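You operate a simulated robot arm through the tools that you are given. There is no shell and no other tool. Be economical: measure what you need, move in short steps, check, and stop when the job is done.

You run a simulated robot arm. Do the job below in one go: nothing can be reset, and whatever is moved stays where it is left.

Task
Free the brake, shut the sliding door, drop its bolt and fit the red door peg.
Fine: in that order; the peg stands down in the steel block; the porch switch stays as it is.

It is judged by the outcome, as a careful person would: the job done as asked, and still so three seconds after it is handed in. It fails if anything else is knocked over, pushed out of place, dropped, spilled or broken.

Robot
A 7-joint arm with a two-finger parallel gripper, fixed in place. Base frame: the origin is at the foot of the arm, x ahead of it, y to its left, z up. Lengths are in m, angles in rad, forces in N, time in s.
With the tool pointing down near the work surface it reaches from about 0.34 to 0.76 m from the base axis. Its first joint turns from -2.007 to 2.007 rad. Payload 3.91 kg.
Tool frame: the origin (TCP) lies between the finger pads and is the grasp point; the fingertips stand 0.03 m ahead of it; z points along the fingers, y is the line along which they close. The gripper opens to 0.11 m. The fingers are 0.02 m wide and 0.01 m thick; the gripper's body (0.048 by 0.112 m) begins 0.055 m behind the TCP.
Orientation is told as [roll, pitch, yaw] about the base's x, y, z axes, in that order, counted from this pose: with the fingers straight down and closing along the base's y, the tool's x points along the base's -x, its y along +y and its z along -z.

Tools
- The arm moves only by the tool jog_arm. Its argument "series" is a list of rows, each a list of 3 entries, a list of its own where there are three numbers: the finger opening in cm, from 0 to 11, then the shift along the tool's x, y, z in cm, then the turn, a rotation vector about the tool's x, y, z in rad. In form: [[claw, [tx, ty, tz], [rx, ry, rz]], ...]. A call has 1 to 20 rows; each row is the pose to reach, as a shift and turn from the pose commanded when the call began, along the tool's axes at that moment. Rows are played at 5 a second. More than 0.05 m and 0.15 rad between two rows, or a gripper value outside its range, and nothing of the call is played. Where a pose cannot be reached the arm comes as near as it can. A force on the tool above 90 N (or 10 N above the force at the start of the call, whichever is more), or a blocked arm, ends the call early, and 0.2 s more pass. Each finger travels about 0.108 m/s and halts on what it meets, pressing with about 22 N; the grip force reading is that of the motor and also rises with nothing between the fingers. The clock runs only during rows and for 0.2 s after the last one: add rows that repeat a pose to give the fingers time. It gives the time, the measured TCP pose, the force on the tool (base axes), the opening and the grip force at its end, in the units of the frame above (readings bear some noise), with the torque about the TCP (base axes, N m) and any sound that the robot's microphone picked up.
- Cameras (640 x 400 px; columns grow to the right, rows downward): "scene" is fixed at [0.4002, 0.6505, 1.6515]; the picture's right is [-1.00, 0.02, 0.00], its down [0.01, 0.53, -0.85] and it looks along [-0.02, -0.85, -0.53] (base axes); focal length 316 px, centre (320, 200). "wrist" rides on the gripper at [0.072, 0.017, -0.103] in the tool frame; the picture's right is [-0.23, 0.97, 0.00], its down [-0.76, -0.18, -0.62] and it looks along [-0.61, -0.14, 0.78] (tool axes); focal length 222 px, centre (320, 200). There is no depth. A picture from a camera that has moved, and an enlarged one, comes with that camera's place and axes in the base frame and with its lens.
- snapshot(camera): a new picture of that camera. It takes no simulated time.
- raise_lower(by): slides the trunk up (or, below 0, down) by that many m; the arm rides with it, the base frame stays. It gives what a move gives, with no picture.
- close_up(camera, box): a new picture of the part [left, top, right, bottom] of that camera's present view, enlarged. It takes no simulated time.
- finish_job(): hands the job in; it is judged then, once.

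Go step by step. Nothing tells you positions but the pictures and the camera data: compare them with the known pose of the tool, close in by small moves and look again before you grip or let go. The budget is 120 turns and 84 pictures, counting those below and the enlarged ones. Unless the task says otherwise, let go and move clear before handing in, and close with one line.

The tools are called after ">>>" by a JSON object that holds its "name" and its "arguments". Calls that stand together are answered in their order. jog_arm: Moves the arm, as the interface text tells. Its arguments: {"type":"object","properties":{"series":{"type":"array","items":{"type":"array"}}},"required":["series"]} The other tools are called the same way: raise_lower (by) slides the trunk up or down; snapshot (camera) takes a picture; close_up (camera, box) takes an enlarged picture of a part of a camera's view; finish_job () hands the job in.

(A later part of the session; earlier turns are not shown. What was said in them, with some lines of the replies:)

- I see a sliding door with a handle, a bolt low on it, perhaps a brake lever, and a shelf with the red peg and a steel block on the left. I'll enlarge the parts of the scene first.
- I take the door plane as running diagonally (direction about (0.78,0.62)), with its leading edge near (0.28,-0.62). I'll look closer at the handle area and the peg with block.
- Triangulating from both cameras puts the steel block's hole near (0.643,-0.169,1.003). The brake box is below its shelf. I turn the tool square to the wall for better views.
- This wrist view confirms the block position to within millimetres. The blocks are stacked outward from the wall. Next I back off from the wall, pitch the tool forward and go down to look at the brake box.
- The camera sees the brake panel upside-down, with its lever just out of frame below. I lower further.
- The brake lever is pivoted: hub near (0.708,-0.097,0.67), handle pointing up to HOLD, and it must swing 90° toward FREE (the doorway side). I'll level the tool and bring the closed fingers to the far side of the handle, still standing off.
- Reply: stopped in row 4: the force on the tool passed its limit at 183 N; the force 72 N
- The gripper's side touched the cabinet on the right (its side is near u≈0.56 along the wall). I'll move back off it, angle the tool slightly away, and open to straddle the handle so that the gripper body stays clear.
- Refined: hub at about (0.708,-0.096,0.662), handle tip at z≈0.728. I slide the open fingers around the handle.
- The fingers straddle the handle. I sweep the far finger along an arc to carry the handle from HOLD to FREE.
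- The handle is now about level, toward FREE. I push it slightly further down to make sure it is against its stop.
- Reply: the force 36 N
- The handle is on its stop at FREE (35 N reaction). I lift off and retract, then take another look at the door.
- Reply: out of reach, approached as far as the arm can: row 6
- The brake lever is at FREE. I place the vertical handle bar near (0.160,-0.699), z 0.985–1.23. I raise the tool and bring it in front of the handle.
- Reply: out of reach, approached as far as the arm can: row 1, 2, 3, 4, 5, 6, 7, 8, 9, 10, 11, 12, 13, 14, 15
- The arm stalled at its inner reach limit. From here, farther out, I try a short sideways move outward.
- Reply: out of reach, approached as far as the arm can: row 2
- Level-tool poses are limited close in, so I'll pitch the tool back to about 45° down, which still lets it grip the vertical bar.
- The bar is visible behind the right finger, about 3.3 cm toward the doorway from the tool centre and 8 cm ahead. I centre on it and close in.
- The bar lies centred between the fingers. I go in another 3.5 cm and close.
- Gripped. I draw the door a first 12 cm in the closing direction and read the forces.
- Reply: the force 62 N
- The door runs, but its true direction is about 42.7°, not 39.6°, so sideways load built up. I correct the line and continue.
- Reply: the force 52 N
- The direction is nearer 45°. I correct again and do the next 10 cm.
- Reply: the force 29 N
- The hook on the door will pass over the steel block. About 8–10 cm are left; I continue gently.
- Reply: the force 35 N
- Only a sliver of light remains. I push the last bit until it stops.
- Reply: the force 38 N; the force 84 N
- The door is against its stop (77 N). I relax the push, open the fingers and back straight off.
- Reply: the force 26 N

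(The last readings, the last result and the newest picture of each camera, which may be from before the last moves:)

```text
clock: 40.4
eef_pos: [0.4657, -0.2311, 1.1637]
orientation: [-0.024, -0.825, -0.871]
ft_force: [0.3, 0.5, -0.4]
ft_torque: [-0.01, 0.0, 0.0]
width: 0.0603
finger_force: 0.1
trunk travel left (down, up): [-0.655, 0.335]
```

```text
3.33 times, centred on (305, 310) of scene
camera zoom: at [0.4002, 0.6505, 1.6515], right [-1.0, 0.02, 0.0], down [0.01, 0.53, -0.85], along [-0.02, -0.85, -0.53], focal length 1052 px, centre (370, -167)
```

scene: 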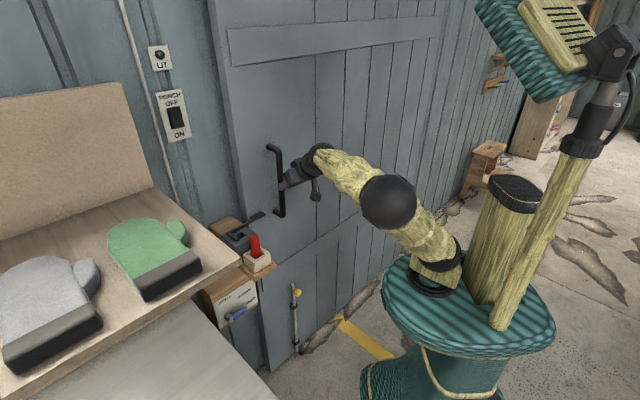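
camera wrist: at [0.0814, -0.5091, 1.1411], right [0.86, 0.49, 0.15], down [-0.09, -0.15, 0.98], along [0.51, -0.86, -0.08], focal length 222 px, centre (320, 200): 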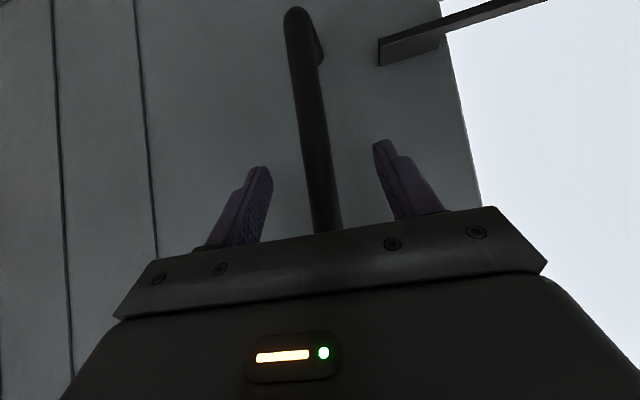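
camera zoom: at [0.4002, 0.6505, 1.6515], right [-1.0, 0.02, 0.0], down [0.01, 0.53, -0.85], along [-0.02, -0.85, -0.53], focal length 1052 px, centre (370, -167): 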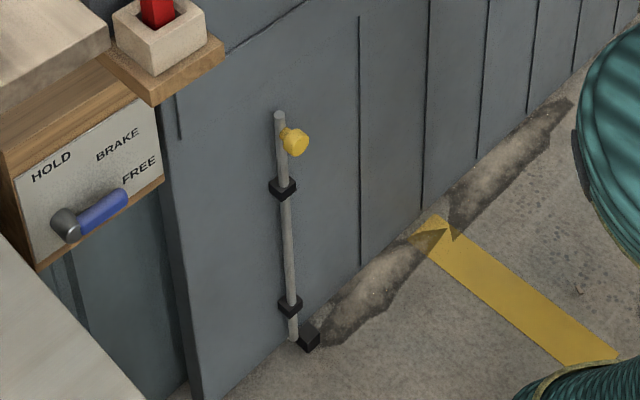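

The door stayed shut after release. Now a closer look at the bolt and its floor socket.

>>> {"name": "close_up", "arguments": {"camera": "scene", "box": [285, 275, 315, 315]}}

>>> {"name": "close_up", "arguments": {"camera": "scene", "box": [285, 325, 320, 365]}}

```text
10.00 times, centred on (300, 295) of scene
camera zoom: at [0.4002, 0.6505, 1.6515], right [-1.0, 0.02, 0.0], down [0.01, 0.53, -0.85], along [-0.02, -0.85, -0.53], focal length 3156 px, centre (520, -750)
```

zoom: 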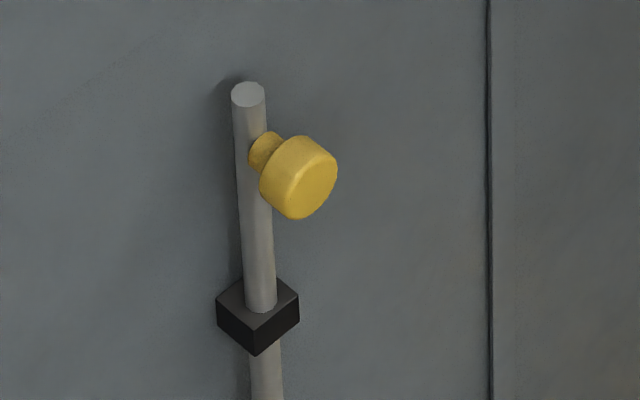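

```text
10.00 times, centred on (302, 345) of scene
camera zoom: at [0.4002, 0.6505, 1.6515], right [-1.0, 0.02, 0.0], down [0.01, 0.53, -0.85], along [-0.02, -0.85, -0.53], focal length 3156 px, centre (495, -1250)
```

zoom: 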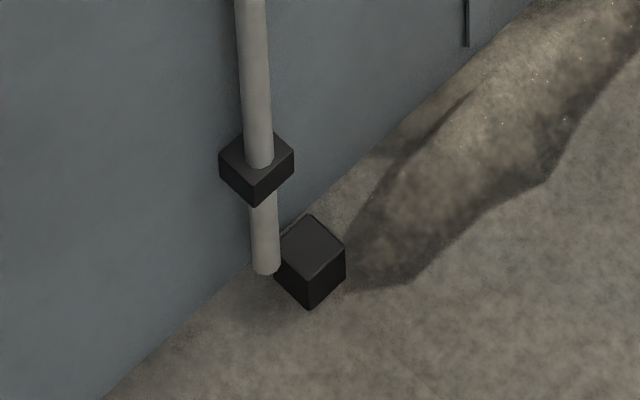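

The bolt is a plain rod in two guides; it must drop behind the small floor stop, so I will press it down from above with closed fingers. I move sideways past the shelf, go down, and look.

>>> {"name": "jog_arm", "arguments": {"series": [[3, [0, -3, 0], [0, 0, 0]], [0, [0.5, -6, -0.5], [0, 0, 0]], [0, [0.5, -6, -0.5], [0, 0, 0]]]}}

>>> {"name": "raise_lower", "arguments": {"by": -0.45}}

>>> {"name": "snapshot", "arguments": {"camera": "wrist"}}

>>> {"name": "close_up", "arguments": {"camera": "scene", "box": [200, 200, 360, 370]}}

```text
clock: 41.2
eef_pos: [0.4137, -0.2668, 1.1638]
orientation: [-0.023, -0.825, -0.876]
ft_force: [-0.1, 0.4, 1.0]
ft_torque: [0.01, -0.02, 0.01]
width: 0.0
finger_force: 22.1
trunk travel left (down, up): [-0.655, 0.335]
```

```text
refused: -0.45 is not a number from -0.4 to 0.4
```

```text
40 pictures are left
camera wrist: at [0.3497, -0.1594, 1.1805], right [0.86, 0.49, 0.15], down [-0.09, -0.15, 0.99], along [0.51, -0.86, -0.08], focal length 222 px, centre (320, 200)
```

wrist: 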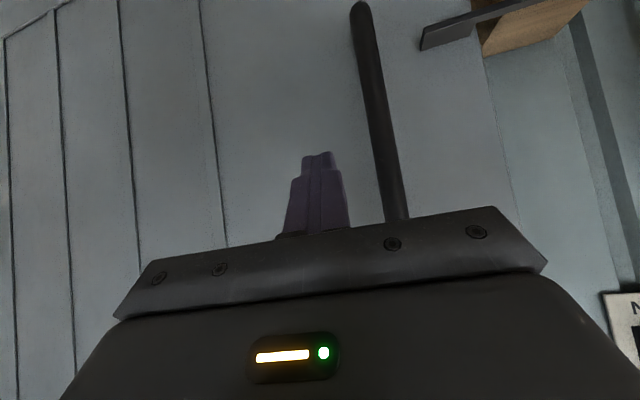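

```text
2.35 times, centred on (280, 285) of scene
camera zoom: at [0.4002, 0.6505, 1.6515], right [-1.0, 0.02, 0.0], down [0.01, 0.53, -0.85], along [-0.02, -0.85, -0.53], focal length 742 px, centre (414, 0)
```

zoom: 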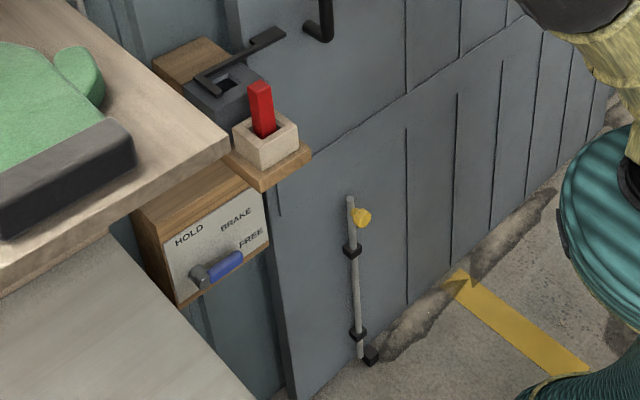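

>>> {"name": "raise_lower", "arguments": {"by": -0.4}}

>>> {"name": "snapshot", "arguments": {"camera": "wrist"}}

```text
clock: 45.0
eef_pos: [0.4141, -0.2674, 0.7625]
orientation: [-0.024, -0.826, -0.877]
ft_force: [-0.1, 0.2, 0.1]
ft_torque: [0.0, 0.0, -0.01]
width: 0.0
finger_force: 21.6
trunk travel left (down, up): [-0.255, 0.735]
```

```text
38 pictures are left
camera wrist: at [0.3501, -0.1592, 0.7805], right [0.86, 0.49, 0.15], down [-0.09, -0.15, 0.99], along [0.51, -0.86, -0.08], focal length 222 px, centre (320, 200)
```

wrist: 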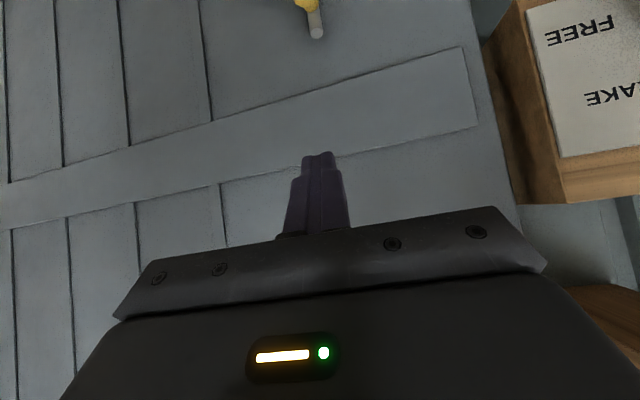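

Rod top fixed at about (0.498,-0.357,0.568). I go down first, then bring the closed fingers forward above the rod.

>>> {"name": "raise_lower", "arguments": {"by": -0.14}}

>>> {"name": "jog_arm", "arguments": {"series": [[0, [-1.5, 0.2, 1.6], [0, -0.09, 0]], [0, [-3, 0.3, 3.2], [0, -0.18, 0]], [0, [-4.4, 0.5, 4.8], [0, -0.275, 0]], [0, [-5.7, 0.6, 6.2], [0, -0.275, 0]]]}}

>>> {"name": "snapshot", "arguments": {"camera": "wrist"}}

>>> {"name": "close_up", "arguments": {"camera": "scene", "box": [260, 230, 360, 330]}}

```text
clock: 46.7
eef_pos: [0.4138, -0.2677, 0.623]
orientation: [-0.023, -0.824, -0.876]
ft_force: [-0.3, -0.7, -0.3]
ft_torque: [0.01, -0.01, 0.02]
width: 0.0
finger_force: 22.3
trunk travel left (down, up): [-0.115, 0.875]
```

```text
clock: 47.7
eef_pos: [0.4717, -0.3297, 0.6223]
orientation: [-0.038, -1.102, -0.861]
ft_force: [0.1, -0.6, 0.1]
ft_torque: [0.02, 0.01, -0.01]
width: 0.0001
finger_force: 22.6
trunk travel left (down, up): [-0.115, 0.875]
```

```text
37 pictures are left
camera wrist: at [0.4074, -0.2217, 0.6047], right [0.83, 0.53, 0.19], down [-0.26, 0.06, 0.96], along [0.5, -0.84, 0.19], focal length 222 px, centre (320, 200)
```

wrist: 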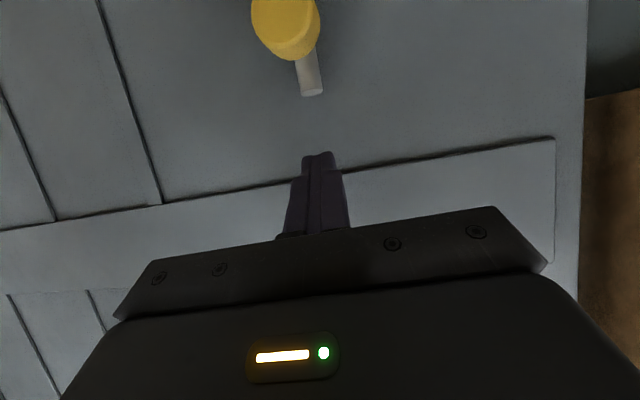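

```text
4.00 times, centred on (310, 280) of scene
camera zoom: at [0.4002, 0.6505, 1.6515], right [-1.0, 0.02, 0.0], down [0.01, 0.53, -0.85], along [-0.02, -0.85, -0.53], focal length 1262 px, centre (360, -120)
```

zoom: 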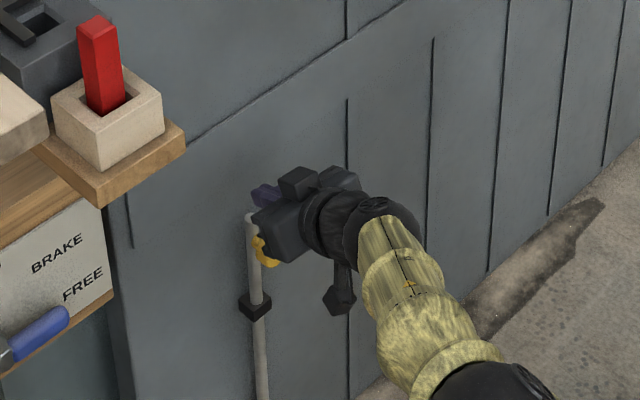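

The finger line is on the rod (U within 1 mm). Forward 1.8 cm, then press straight down.

>>> {"name": "jog_arm", "arguments": {"series": [[0, [-0.8, 0, 1.6], [0, 0, 0]], [0, [0.54, 0, 2.28], [0, 0, 0]], [0, [1.87, 0, 2.96], [0, 0, 0]], [0, [2.76, 0, 3.42], [0, 0, 0]], [0, [3.65, 0, 3.87], [0, 0, 0]], [0, [4.55, 0, 4.32], [0, 0, 0]]]}}

>>> {"name": "snapshot", "arguments": {"camera": "wrist"}}

>>> {"name": "close_up", "arguments": {"camera": "scene", "box": [260, 250, 360, 370]}}

```text
clock: 49.1
eef_pos: [0.4837, -0.3421, 0.5628]
orientation: [-0.034, -1.099, -0.862]
ft_force: [0.2, -0.4, -0.4]
ft_torque: [-0.01, 0.01, 0.07]
width: 0.0
finger_force: 22.5
trunk travel left (down, up): [-0.115, 0.875]
```

```text
35 pictures are left
camera wrist: at [0.4191, -0.2351, 0.5456], right [0.83, 0.53, 0.19], down [-0.26, 0.06, 0.96], along [0.5, -0.84, 0.19], focal length 222 px, centre (320, 200)
```

wrist: 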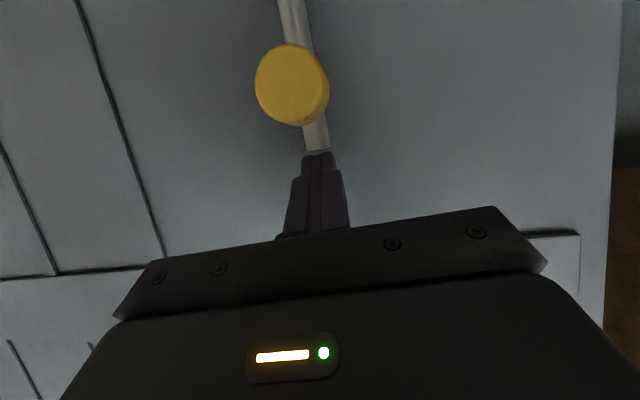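

```text
3.33 times, centred on (310, 310) of scene
camera zoom: at [0.4002, 0.6505, 1.6515], right [-1.0, 0.02, 0.0], down [0.01, 0.53, -0.85], along [-0.02, -0.85, -0.53], focal length 1052 px, centre (353, -167)
```

zoom: 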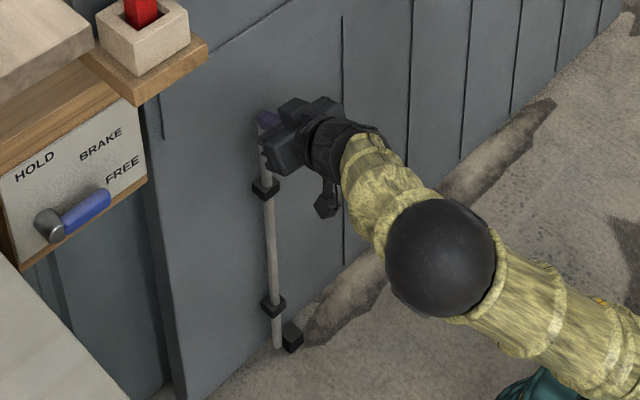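

The rod is being carried down easily (top now z≈0.54). I continue pressing until it stops.

>>> {"name": "jog_arm", "arguments": {"series": [[0, [0.89, 0, 0.45], [0, 0, 0]], [0, [1.78, 0, 0.91], [0, 0, 0]], [0, [2.67, 0, 1.36], [0, 0, 0]], [0, [3.56, 0, 1.82], [0, 0, 0]], [0, [4.45, 0, 2.27], [0, 0, 0]]]}}

>>> {"name": "snapshot", "arguments": {"camera": "wrist"}}

>>> {"name": "close_up", "arguments": {"camera": "scene", "box": [260, 250, 360, 370]}}

```text
clock: 50.0
eef_pos: [0.4867, -0.3466, 0.5428]
orientation: [0.011, -1.143, -0.899]
ft_force: [-10.2, 12.6, 41.2]
ft_torque: [-0.47, -0.41, 0.06]
width: 0.0
finger_force: 22.0
trunk travel left (down, up): [-0.115, 0.875]
stopped in row 4: the force on the tool passed its limit at 101 N (the readings are from after the stop); the commanded pose is now the measured one
```

```text
33 pictures are left
camera wrist: at [0.4216, -0.2399, 0.5217], right [0.81, 0.54, 0.21], down [-0.3, 0.08, 0.95], along [0.5, -0.84, 0.23], focal length 222 px, centre (320, 200)
```

wrist: 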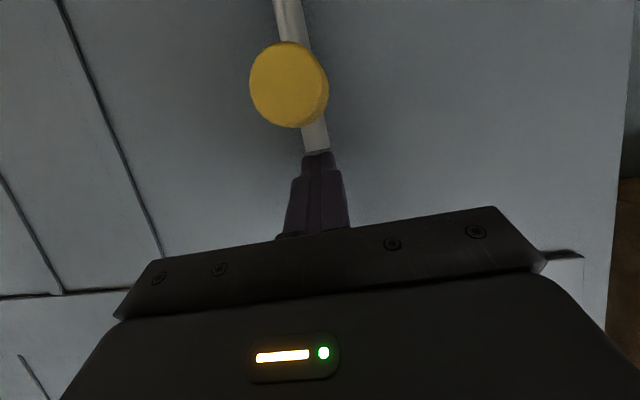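

```text
3.33 times, centred on (310, 310) of scene
camera zoom: at [0.4002, 0.6505, 1.6515], right [-1.0, 0.02, 0.0], down [0.01, 0.53, -0.85], along [-0.02, -0.85, -0.53], focal length 1052 px, centre (353, -167)
```

zoom: 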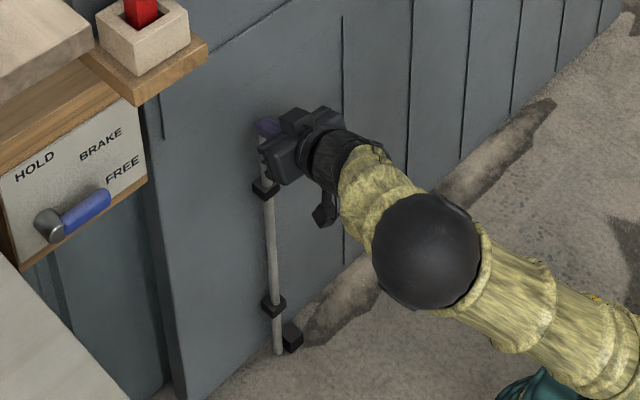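

>>> {"name": "close_up", "arguments": {"camera": "scene", "box": [285, 325, 320, 365]}}

>>> {"name": "jog_arm", "arguments": {"series": [[0, [-0.89, 0, -0.45], [0, 0, 0]], [0, [-2.5, 0, -1.7], [0, 0, 0]], [0, [-4, 0, -4], [0, 0, 0]], [0, [-4, 0, -8], [0, 0, 0]], [0, [-4, 0, -11], [0, 0, 0]]]}}

>>> {"name": "close_up", "arguments": {"camera": "scene", "box": [260, 250, 360, 370]}}

```text
10.00 times, centred on (302, 345) of scene
camera zoom: at [0.4002, 0.6505, 1.6515], right [-1.0, 0.02, 0.0], down [0.01, 0.53, -0.85], along [-0.02, -0.85, -0.53], focal length 3156 px, centre (495, -1250)
```

zoom: 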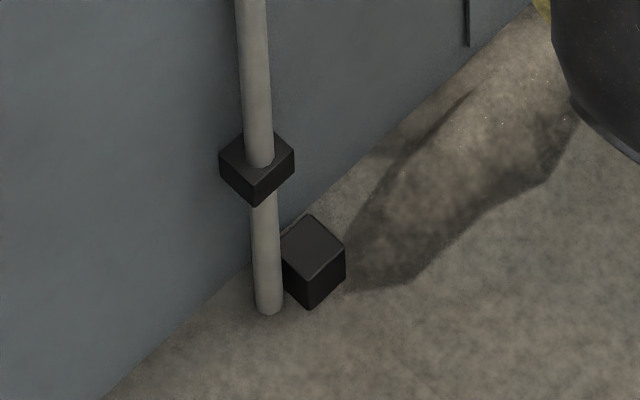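

```text
clock: 51.2
eef_pos: [0.4349, -0.282, 0.6217]
orientation: [-0.006, -1.126, -0.884]
ft_force: [0.6, 0.0, -0.7]
ft_torque: [0.01, 0.03, 0.02]
width: 0.0002
finger_force: 22.1
trunk travel left (down, up): [-0.115, 0.875]
```

```text
3.33 times, centred on (310, 310) of scene
camera zoom: at [0.4002, 0.6505, 1.6515], right [-1.0, 0.02, 0.0], down [0.01, 0.53, -0.85], along [-0.02, -0.85, -0.53], focal length 1052 px, centre (353, -167)
```

zoom: 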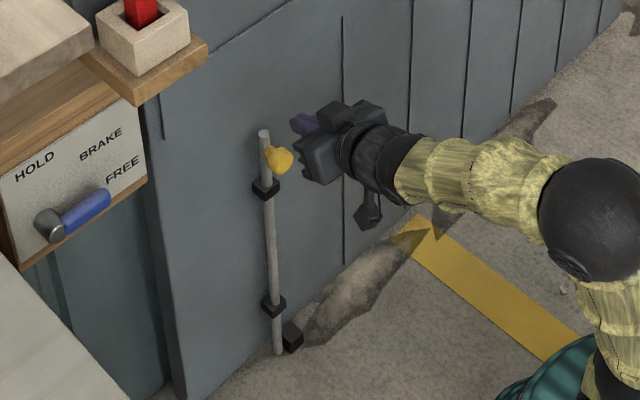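

The bolt is down beside the floor stop and stays down. Now I rise and turn the tool down for the peg.

>>> {"name": "raise_lower", "arguments": {"by": 0.4}}

>>> {"name": "raise_lower", "arguments": {"by": 0.22}}

>>> {"name": "jog_arm", "arguments": {"series": [[0, [0, 0, -0.5], [0, 0.14, 0]], [0, [0, 0, -1], [0, 0.28, 0]], [0, [0, 0, -1.5], [0, 0.42, 0]], [0, [0, 0, -2], [0, 0.56, 0]], [0, [0, 0, -2.5], [0, 0.7, 0]], [0, [0, 0, -3], [0, 0.84, 0]], [0, [0, 0, -3.5], [0, 0.98, 0]], [0, [0, 0, -4], [0, 1.126, 0]]]}}

>>> {"name": "snapshot", "arguments": {"camera": "wrist"}}

```text
clock: 55.1
eef_pos: [0.4342, -0.2812, 1.0217]
orientation: [-0.006, -1.128, -0.886]
ft_force: [0.2, 0.7, 0.1]
ft_torque: [-0.01, 0.02, 0.0]
width: 0.0003
finger_force: 22.1
trunk travel left (down, up): [-0.515, 0.475]
```

```text
clock: 57.4
eef_pos: [0.4354, -0.2824, 1.2415]
orientation: [-0.005, -1.127, -0.886]
ft_force: [0.2, 0.8, -0.8]
ft_torque: [0.02, -0.04, 0.0]
width: 0.0
finger_force: 22.0
trunk travel left (down, up): [-0.735, 0.255]
```

```text
clock: 59.2
eef_pos: [0.4128, -0.2542, 1.2591]
orientation: [-0.004, 0.0, -0.889]
ft_force: [0.4, -0.4, -0.3]
ft_torque: [0.03, 0.0, -0.01]
width: 0.0001
finger_force: 21.8
trunk travel left (down, up): [-0.735, 0.255]
```

```text
29 pictures are left
camera wrist: at [0.381, -0.1878, 1.3627], right [0.9, 0.44, 0.0], down [0.34, -0.7, 0.62], along [0.27, -0.56, -0.78], focal length 222 px, centre (320, 200)
```

wrist: 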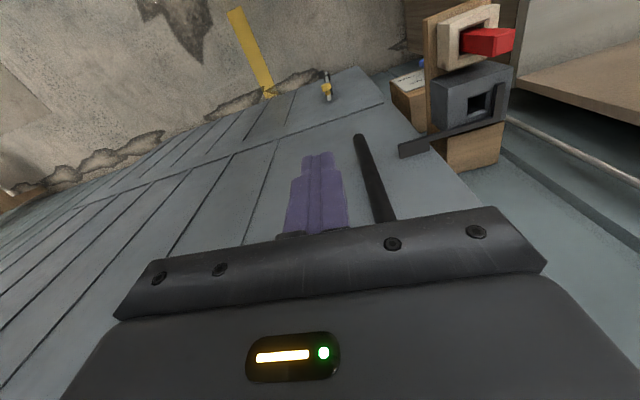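

>>> {"name": "close_up", "arguments": {"camera": "wrist", "box": [390, 0, 540, 180]}}

>>> {"name": "close_up", "arguments": {"camera": "scene", "box": [215, 205, 285, 275]}}

```text
2.22 times, centred on (465, 90) of wrist
camera zoom: at [0.381, -0.1878, 1.3627], right [0.9, 0.44, 0.0], down [0.34, -0.7, 0.62], along [0.27, -0.56, -0.78], focal length 494 px, centre (-2, 444)
```

zoom: 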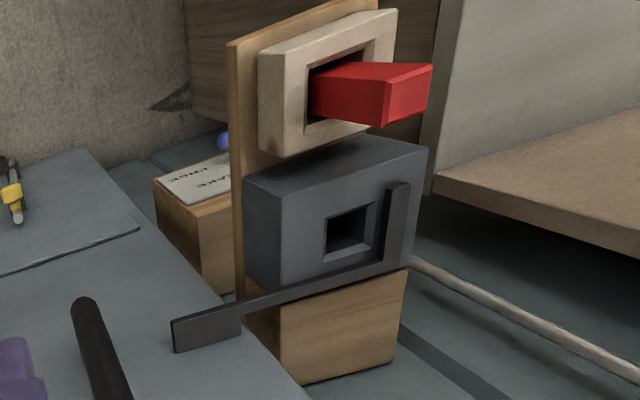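

```text
5.71 times, centred on (250, 240) of scene
camera zoom: at [0.4002, 0.6505, 1.6515], right [-1.0, 0.02, 0.0], down [0.01, 0.53, -0.85], along [-0.02, -0.85, -0.53], focal length 1803 px, centre (720, -29)
```

zoom: 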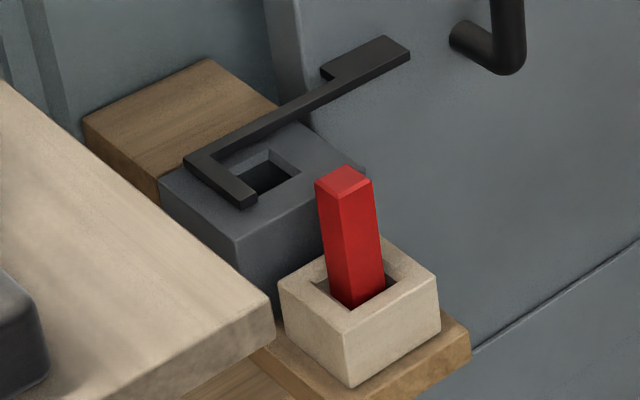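

Peg top at about (0.582,-0.109,1.047) and hole at (0.644,-0.170,1.003), consistent in both cameras. I look closely at the peg's rotation.

>>> {"name": "close_up", "arguments": {"camera": "scene", "box": [240, 225, 275, 260]}}

>>> {"name": "close_up", "arguments": {"camera": "wrist", "box": [435, 0, 525, 75]}}

```text
11.43 times, centred on (258, 242) of scene
camera zoom: at [0.4002, 0.6505, 1.6515], right [-1.0, 0.02, 0.0], down [0.01, 0.53, -0.85], along [-0.02, -0.85, -0.53], focal length 3606 px, centre (1034, -286)
```

zoom: 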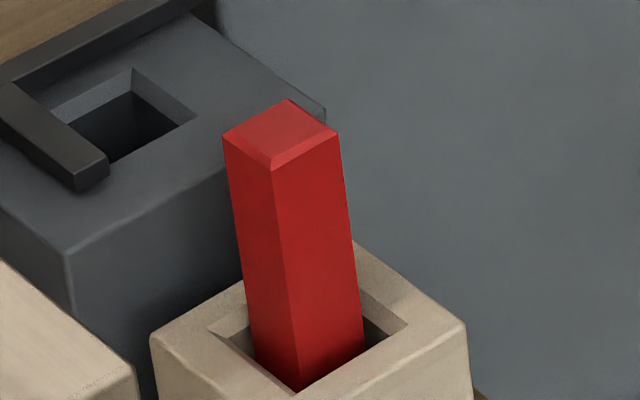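

```text
5.33 times, centred on (480, 38) of wrist
camera zoom: at [0.381, -0.1878, 1.3627], right [0.9, 0.44, 0.0], down [0.34, -0.7, 0.62], along [0.27, -0.56, -0.78], focal length 1185 px, centre (-533, 1067)
```

zoom: 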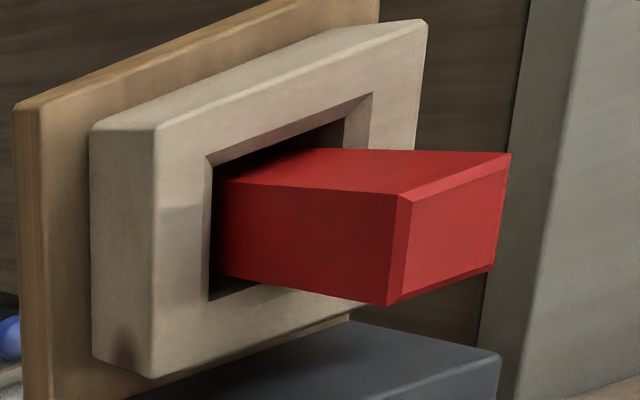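

The peg is upright and square to the wall. I align the yaw, open to 6 cm and go above the peg.

>>> {"name": "jog_arm", "arguments": {"series": [[2, [0.1, 4.5, 0], [0, 0, -0.04]], [4, [0.3, 9, 0], [0, 0, -0.08]], [6, [0.4, 13.5, 0], [0, 0, -0.099]], [6, [0.5, 18, 0], [0, 0, -0.099]], [6, [0.6, 22.2, 0], [0, 0, -0.099]], [6, [0.6, 22.2, 4], [0, 0, -0.099]], [6, [0.6, 22.2, 8], [0, 0, -0.099]]]}}

>>> {"name": "snapshot", "arguments": {"camera": "wrist"}}

>>> {"name": "close_up", "arguments": {"camera": "scene", "box": [180, 140, 320, 280]}}

```text
clock: 60.8
eef_pos: [0.5835, -0.1091, 1.1762]
orientation: [-0.002, -0.001, -0.791]
ft_force: [0.3, -0.1, 0.0]
ft_torque: [0.0, 0.02, -0.03]
width: 0.0601
finger_force: 0.0
trunk travel left (down, up): [-0.735, 0.255]
```

```text
24 pictures are left
camera wrist: at [0.5444, -0.0456, 1.28], right [0.85, 0.52, 0.0], down [0.41, -0.67, 0.62], along [0.32, -0.53, -0.78], focal length 222 px, centre (320, 200)
```

wrist: 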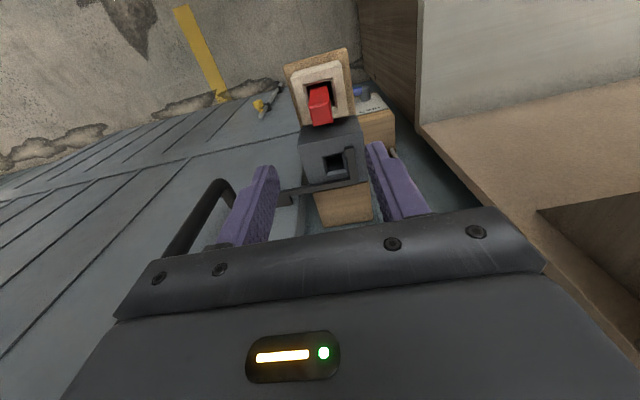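

```text
2.86 times, centred on (250, 210) of scene
camera zoom: at [0.4002, 0.6505, 1.6515], right [-1.0, 0.02, 0.0], down [0.01, 0.53, -0.85], along [-0.02, -0.85, -0.53], focal length 902 px, centre (520, 171)
```

zoom: 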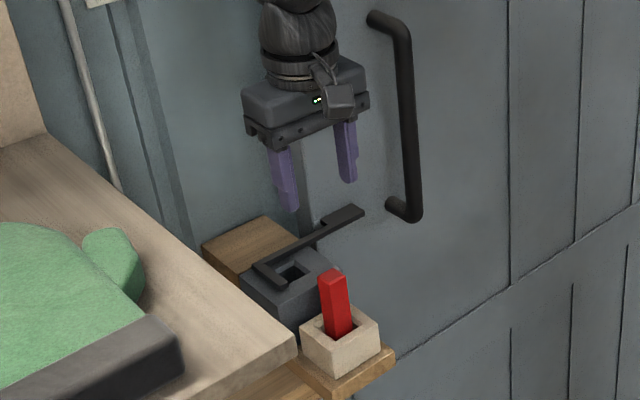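

Aligned above the peg. I descend so the fingertips stay above the cup rim, and close.

>>> {"name": "jog_arm", "arguments": {"series": [[6, [0, 0, 4], [0, 0, 0]], [6, [0, 0, 8], [0, 0, 0]], [6, [0, 0, 11], [0, 0, 0]], [6, [0, 0, 12.6], [0, 0, 0]]]}}

>>> {"name": "snapshot", "arguments": {"camera": "wrist"}}

>>> {"name": "close_up", "arguments": {"camera": "scene", "box": [210, 190, 290, 270]}}

```text
clock: 61.8
eef_pos: [0.5817, -0.1088, 1.053]
orientation: [-0.001, -0.001, -0.791]
ft_force: [-0.5, 0.0, -0.1]
ft_torque: [-0.01, 0.03, 0.02]
width: 0.0599
finger_force: 0.1
trunk travel left (down, up): [-0.735, 0.255]
```

```text
22 pictures are left
camera wrist: at [0.543, -0.0452, 1.1567], right [0.85, 0.52, 0.0], down [0.41, -0.67, 0.62], along [0.33, -0.53, -0.78], focal length 222 px, centre (320, 200)
```

wrist: 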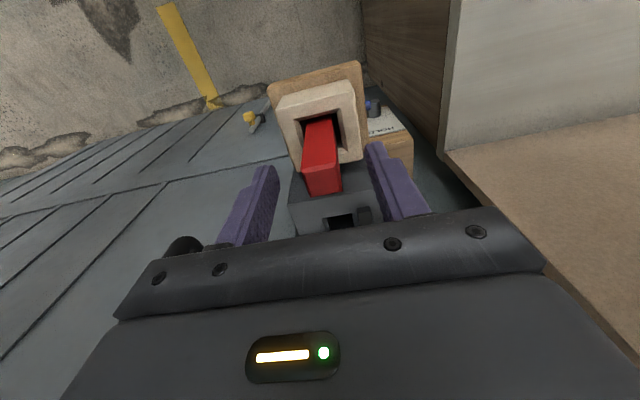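

```text
5.00 times, centred on (250, 230) of scene
camera zoom: at [0.4002, 0.6505, 1.6515], right [-1.0, 0.02, 0.0], down [0.01, 0.53, -0.85], along [-0.02, -0.85, -0.53], focal length 1578 px, centre (670, 50)
```

zoom: 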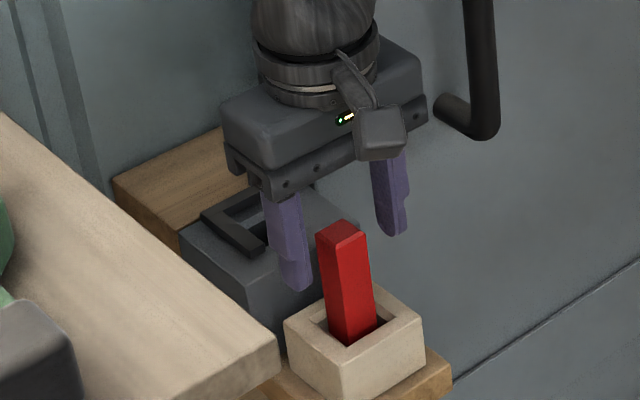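

The peg is centred between the fingers; I close and then lift slightly.

>>> {"name": "jog_arm", "arguments": {"series": [[4, [0, 0, 0.3], [0, 0, 0]], [2, [0, 0, 0.3], [0, 0, 0]], [1, [0, 0, 0.3], [0, 0, 0]], [1, [0, 0, 0.3], [0, 0, 0]], [1, [0, 0, 0.3], [0, 0, 0]]]}}

>>> {"name": "jog_arm", "arguments": {"series": [[1, [0, 0, -1], [0, 0, 0]], [1, [0, 0, -3.5], [0, 0, 0]], [1, [0, 0, -6.5], [0, 0, 0]], [1, [0, 0, -9], [0, 0, 0]]]}}

>>> {"name": "close_up", "arguments": {"camera": "scene", "box": [200, 170, 290, 270]}}

>>> {"name": "snapshot", "arguments": {"camera": "wrist"}}

```text
clock: 63.0
eef_pos: [0.5813, -0.108, 1.0489]
orientation: [-0.002, 0.0, -0.79]
ft_force: [0.4, -0.4, 0.3]
ft_torque: [0.0, -0.01, 0.02]
width: 0.0212
finger_force: 22.9
trunk travel left (down, up): [-0.735, 0.255]
```

```text
clock: 64.0
eef_pos: [0.5784, -0.1088, 1.1398]
orientation: [-0.001, 0.001, -0.79]
ft_force: [-0.1, 0.9, -0.9]
ft_torque: [0.05, 0.03, 0.0]
width: 0.0212
finger_force: 21.7
trunk travel left (down, up): [-0.735, 0.255]
```

```text
4.00 times, centred on (245, 220) of scene
camera zoom: at [0.4002, 0.6505, 1.6515], right [-1.0, 0.02, 0.0], down [0.01, 0.53, -0.85], along [-0.02, -0.85, -0.53], focal length 1262 px, centre (620, 120)
```

zoom: 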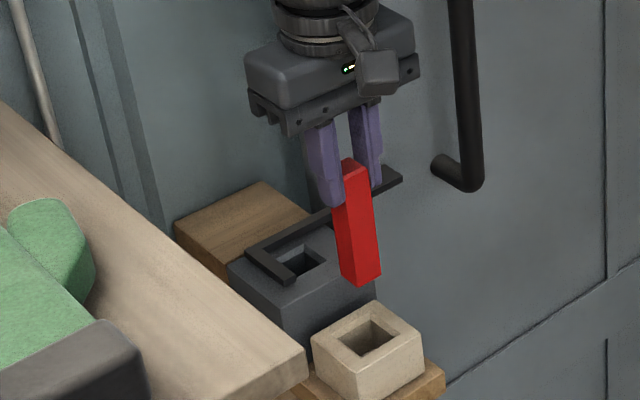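

```text
19 pictures are left
camera wrist: at [0.5406, -0.0458, 1.2435], right [0.85, 0.52, 0.0], down [0.41, -0.66, 0.62], along [0.33, -0.53, -0.78], focal length 222 px, centre (320, 200)
```

wrist: 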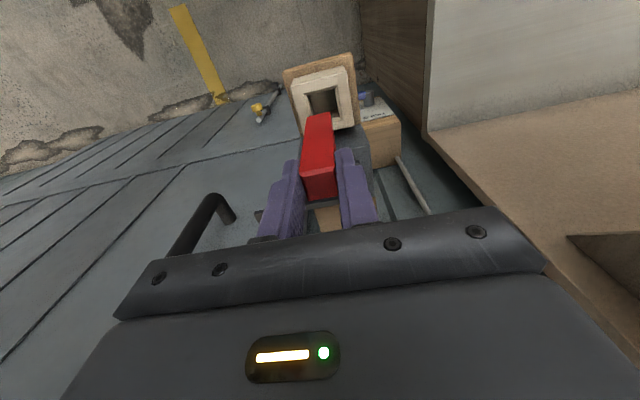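

>>> {"name": "close_up", "arguments": {"camera": "wrist", "box": [260, 90, 380, 240]}}

```text
2.67 times, centred on (320, 165) of wrist
camera zoom: at [0.5406, -0.0458, 1.2435], right [0.85, 0.52, 0.0], down [0.41, -0.66, 0.62], along [0.33, -0.53, -0.78], focal length 592 px, centre (320, 293)
```

zoom: 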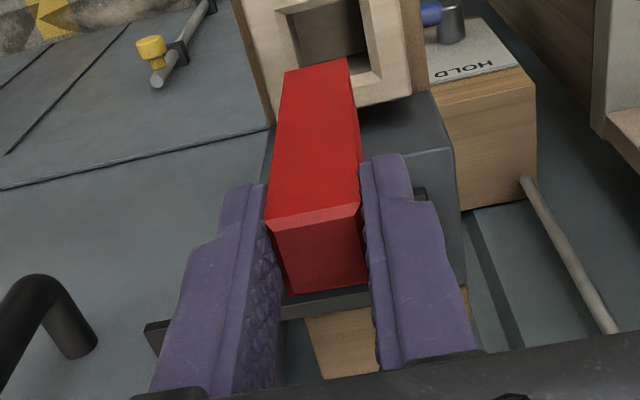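

The peg is held upright and centred; its bottom is about 8.7 cm below the TCP. I move over the block's hole, staying above the bracket.

>>> {"name": "jog_arm", "arguments": {"series": [[1, [-3, 0.1, 0], [0, 0, 0]], [1, [-6, 0.2, 0], [0, 0, 0]], [1, [-8.9, 0.4, 0], [0, 0, 0]], [1, [-8.9, 0.4, 0], [0, 0, 0]]]}}

>>> {"name": "close_up", "arguments": {"camera": "scene", "box": [215, 195, 265, 265]}}

>>> {"name": "close_up", "arguments": {"camera": "wrist", "box": [240, 60, 400, 240]}}

```text
clock: 65.0
eef_pos: [0.6444, -0.1677, 1.139]
orientation: [-0.003, 0.001, -0.79]
ft_force: [0.1, 0.3, -1.4]
ft_torque: [0.04, -0.01, -0.01]
width: 0.0217
finger_force: 22.1
trunk travel left (down, up): [-0.735, 0.255]
```

```text
5.71 times, centred on (240, 230) of scene
camera zoom: at [0.4002, 0.6505, 1.6515], right [-1.0, 0.02, 0.0], down [0.01, 0.53, -0.85], along [-0.02, -0.85, -0.53], focal length 1803 px, centre (777, 29)
```

zoom: 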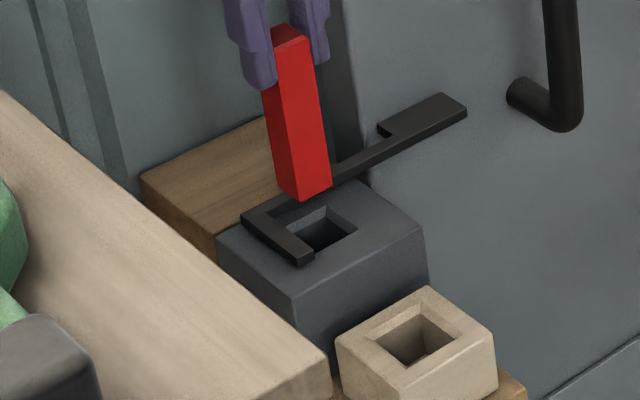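

```text
2.22 times, centred on (320, 150) of wrist
camera zoom: at [0.6068, -0.1049, 1.243], right [0.85, 0.52, 0.0], down [0.41, -0.67, 0.62], along [0.33, -0.53, -0.78], focal length 494 px, centre (320, 311)
```

zoom: 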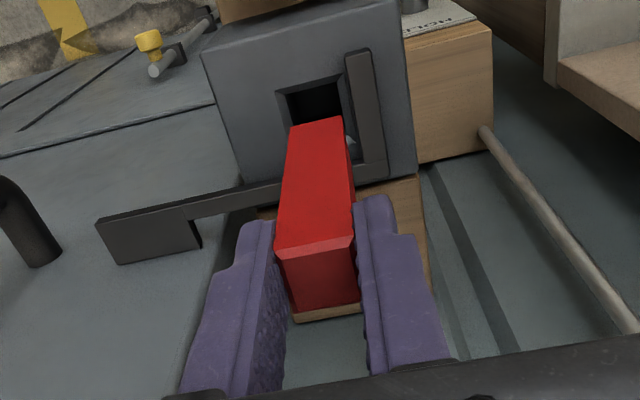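

Compared in both views, the hole is about 2 mm toward the door side of the peg axis. I correct this and descend to just above the hole.

>>> {"name": "jog_arm", "arguments": {"series": [[1, [-0.1, -0.18, 0], [0, 0, 0]], [1, [-0.1, -0.18, 1], [0, 0, 0]], [1, [-0.1, -0.18, 2], [0, 0, 0]], [1, [-0.1, -0.18, 2.8], [0, 0, 0]], [1, [-0.1, -0.18, 2.8], [0, 0, 0]]]}}

>>> {"name": "close_up", "arguments": {"camera": "scene", "box": [220, 210, 260, 260]}}

>>> {"name": "close_up", "arguments": {"camera": "wrist", "box": [260, 70, 380, 220]}}

```text
clock: 66.2
eef_pos: [0.6458, -0.1708, 1.1109]
orientation: [-0.001, 0.0, -0.79]
ft_force: [0.0, -0.2, -0.5]
ft_torque: [0.01, 0.01, 0.01]
width: 0.0213
finger_force: 22.1
trunk travel left (down, up): [-0.735, 0.255]
```

```text
8.00 times, centred on (240, 235) of scene
camera zoom: at [0.4002, 0.6505, 1.6515], right [-1.0, 0.02, 0.0], down [0.01, 0.53, -0.85], along [-0.02, -0.85, -0.53], focal length 2524 px, centre (960, -80)
```

zoom: 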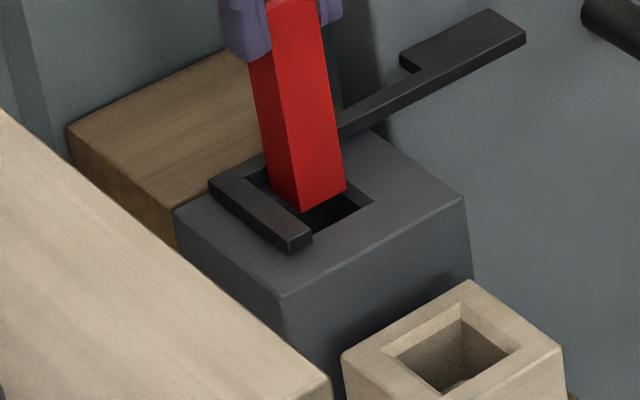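

```text
2.67 times, centred on (320, 145) of wrist
camera zoom: at [0.6078, -0.1083, 1.215], right [0.85, 0.52, 0.0], down [0.41, -0.67, 0.62], along [0.33, -0.53, -0.78], focal length 592 px, centre (320, 347)
```

zoom: 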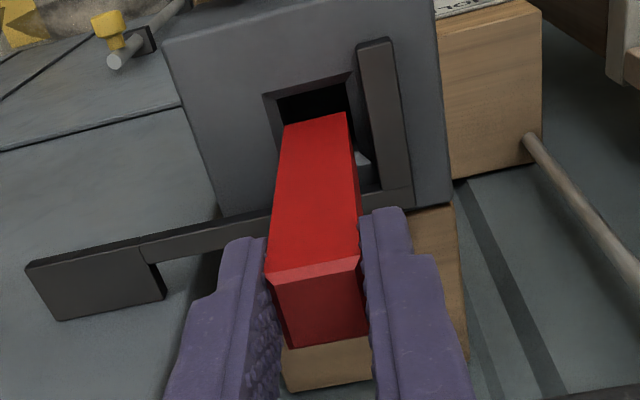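

The peg bottom is just over the hole; the comparison suggests shifting about 2.5 mm toward the robot and 1 mm sideways. I do so and lower gently, watching the force.

>>> {"name": "jog_arm", "arguments": {"series": [[1, [0.25, 0.08, 0], [0, 0, 0]], [1, [0.25, 0.08, 0.5], [0, 0, 0]], [1, [0.25, 0.08, 1], [0, 0, 0]], [1, [0.25, 0.08, 1.5], [0, 0, 0]]]}}

>>> {"name": "close_up", "arguments": {"camera": "scene", "box": [220, 210, 260, 260]}}

>>> {"name": "close_up", "arguments": {"camera": "wrist", "box": [260, 70, 380, 220]}}

```text
clock: 67.2
eef_pos: [0.6444, -0.1684, 1.0944]
orientation: [-0.004, 0.004, -0.79]
ft_force: [-4.0, 3.5, -3.4]
ft_torque: [0.36, 0.43, 0.02]
width: 0.0215
finger_force: 22.2
trunk travel left (down, up): [-0.735, 0.255]
```

```text
8.00 times, centred on (240, 235) of scene
camera zoom: at [0.4002, 0.6505, 1.6515], right [-1.0, 0.02, 0.0], down [0.01, 0.53, -0.85], along [-0.02, -0.85, -0.53], focal length 2524 px, centre (960, -80)
```

zoom: 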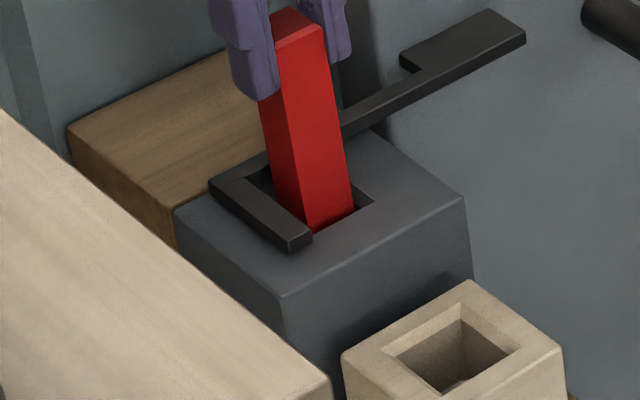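

```text
2.67 times, centred on (320, 145) of wrist
camera zoom: at [0.6066, -0.1057, 1.1987], right [0.85, 0.52, 0.0], down [0.41, -0.67, 0.62], along [0.32, -0.53, -0.78], focal length 592 px, centre (320, 347)
```

zoom: 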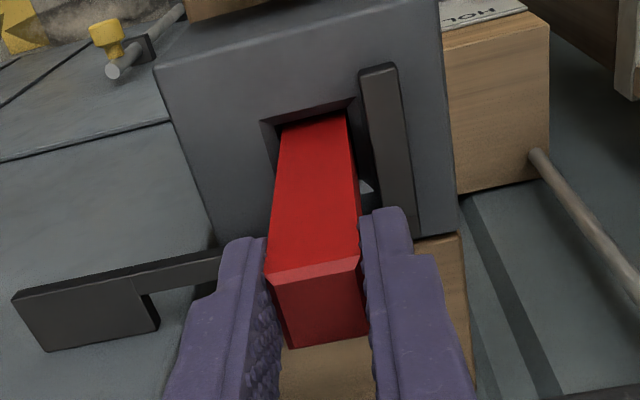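

The peg has entered the hole with only light side load (pushing it toward the robot). I yield 1.5 mm that way and keep lowering.

>>> {"name": "jog_arm", "arguments": {"series": [[1, [0.15, 0, 0], [0, 0, 0]], [1, [0.15, 0, 0.7], [0, 0, 0]], [1, [0.15, 0, 1.4], [0, 0, 0]], [1, [0.15, 0, 2.1], [0, 0, 0]]]}}

>>> {"name": "close_up", "arguments": {"camera": "scene", "box": [220, 210, 260, 260]}}

```text
clock: 68.2
eef_pos: [0.642, -0.169, 1.0747]
orientation: [-0.002, 0.0, -0.791]
ft_force: [-0.6, 0.3, -1.4]
ft_torque: [-0.04, -0.01, -0.03]
width: 0.0212
finger_force: 22.4
trunk travel left (down, up): [-0.735, 0.255]
```

```text
8.00 times, centred on (240, 235) of scene
camera zoom: at [0.4002, 0.6505, 1.6515], right [-1.0, 0.02, 0.0], down [0.01, 0.53, -0.85], along [-0.02, -0.85, -0.53], focal length 2524 px, centre (960, -80)
```

zoom: 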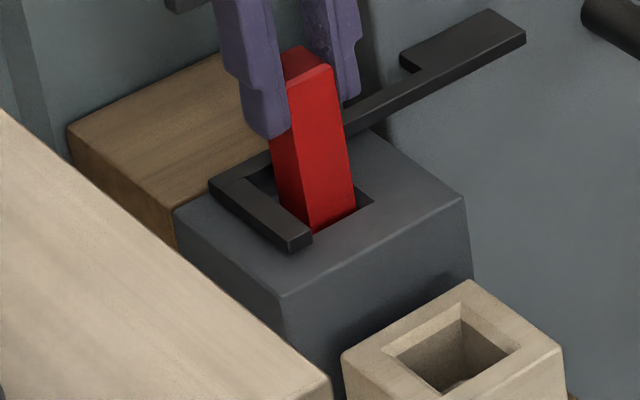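

The peg slides freely. I lower it further until it bottoms or the fingertips near the bracket.

>>> {"name": "jog_arm", "arguments": {"series": [[1, [0, 0, 0.5], [0, 0, 0]], [1, [0, 0, 1], [0, 0, 0]], [1, [0, 0, 1.5], [0, 0, 0]], [1, [0, 0, 2], [0, 0, 0]], [1, [0, 0, 2.2], [0, 0, 0]]]}}

>>> {"name": "close_up", "arguments": {"camera": "scene", "box": [220, 210, 260, 260]}}

```text
clock: 69.4
eef_pos: [0.6427, -0.1671, 1.0526]
orientation: [-0.002, -0.001, -0.79]
ft_force: [2.1, 0.5, 11.3]
ft_torque: [0.06, -0.36, 0.0]
width: 0.0215
finger_force: 22.2
trunk travel left (down, up): [-0.735, 0.255]
```

```text
8.00 times, centred on (240, 235) of scene
camera zoom: at [0.4002, 0.6505, 1.6515], right [-1.0, 0.02, 0.0], down [0.01, 0.53, -0.85], along [-0.02, -0.85, -0.53], focal length 2524 px, centre (960, -80)
```

zoom: 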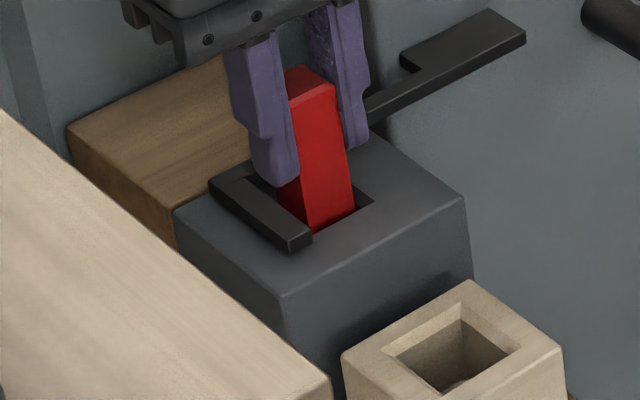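

The peg has bottomed (11 N, slipping slightly in the fingers). I ease up a few mm, to be clear of the bracket, and open.

>>> {"name": "jog_arm", "arguments": {"series": [[1, [0, 0, -0.4], [0, 0, 0]], [2.5, [0, 0, -0.4], [0, 0, 0]], [3.5, [0, 0, -0.4], [0, 0, 0]], [4.5, [0, 0, -0.4], [0, 0, 0]], [4.5, [0, 0, -0.4], [0, 0, 0]]]}}

>>> {"name": "close_up", "arguments": {"camera": "scene", "box": [220, 210, 260, 260]}}

```text
clock: 70.6
eef_pos: [0.6424, -0.1689, 1.058]
orientation: [-0.001, 0.0, -0.791]
ft_force: [0.2, -0.4, 0.5]
ft_torque: [0.0, -0.01, 0.02]
width: 0.045
finger_force: 0.0
trunk travel left (down, up): [-0.735, 0.255]
```

```text
8.00 times, centred on (240, 235) of scene
camera zoom: at [0.4002, 0.6505, 1.6515], right [-1.0, 0.02, 0.0], down [0.01, 0.53, -0.85], along [-0.02, -0.85, -0.53], focal length 2524 px, centre (960, -80)
```

zoom: 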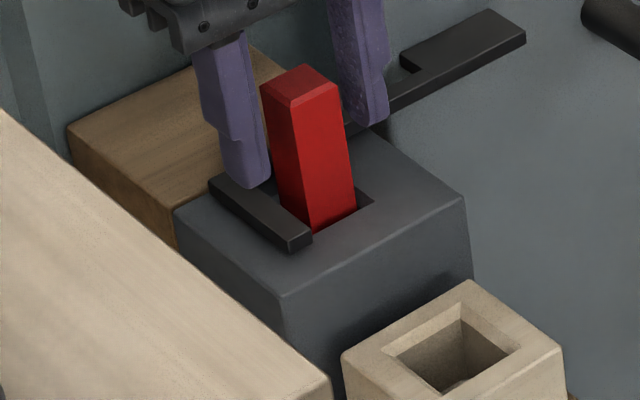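

The peg stands free in the block. I lift straight up and back away.

>>> {"name": "jog_arm", "arguments": {"series": [[4.5, [0, 0, -2], [0, 0, 0]], [4.5, [0, 0, -6], [0, 0, 0]], [4.5, [0, 0, -10], [0, 0, 0]], [4.5, [0, 0, -14], [0, 0, 0]], [4.5, [4, -2, -14], [0, 0, 0]], [4.5, [8, -5, -14], [0, 0, 0]], [4.5, [12, -8, -14], [0, 0, 0]]]}}

>>> {"name": "snapshot", "arguments": {"camera": "scene"}}

>>> {"name": "close_up", "arguments": {"camera": "scene", "box": [200, 200, 320, 360]}}

```text
clock: 72.2
eef_pos: [0.501, -0.1378, 1.1991]
orientation: [0.0, 0.0, -0.791]
ft_force: [-1.2, 0.2, 0.4]
ft_torque: [-0.02, -0.01, 0.02]
width: 0.0449
finger_force: 0.1
trunk travel left (down, up): [-0.735, 0.255]
```

```text
8 pictures are left
```

scene: 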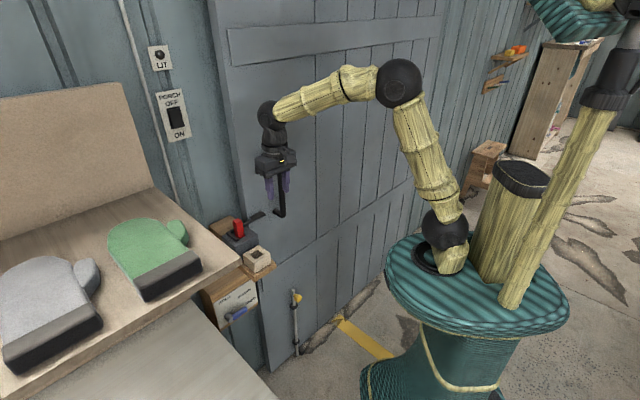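

```text
2.50 times, centred on (260, 280) of scene
camera zoom: at [0.4002, 0.6505, 1.6515], right [-1.0, 0.02, 0.0], down [0.01, 0.53, -0.85], along [-0.02, -0.85, -0.53], focal length 789 px, centre (470, 0)
```

zoom: 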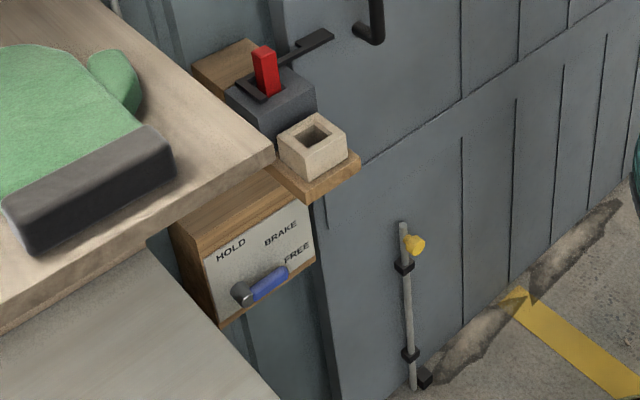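

The door is shut, the bolt is down beside its stop, the lever is at FREE, the peg stands in the block inside the door's hook, and the porch switch looks unchanged. The arm is clear, so I hand in.

>>> {"name": "finish_job", "arguments": {}}

```text
The job is handed in.
```

The job is handed in: brake freed, door shut, bolt dropped and red peg standing in the steel block, in that order, with the porch switch left as it was; the gripper bumped the cabinet side once on the way to the brake, with nothing seen to move.
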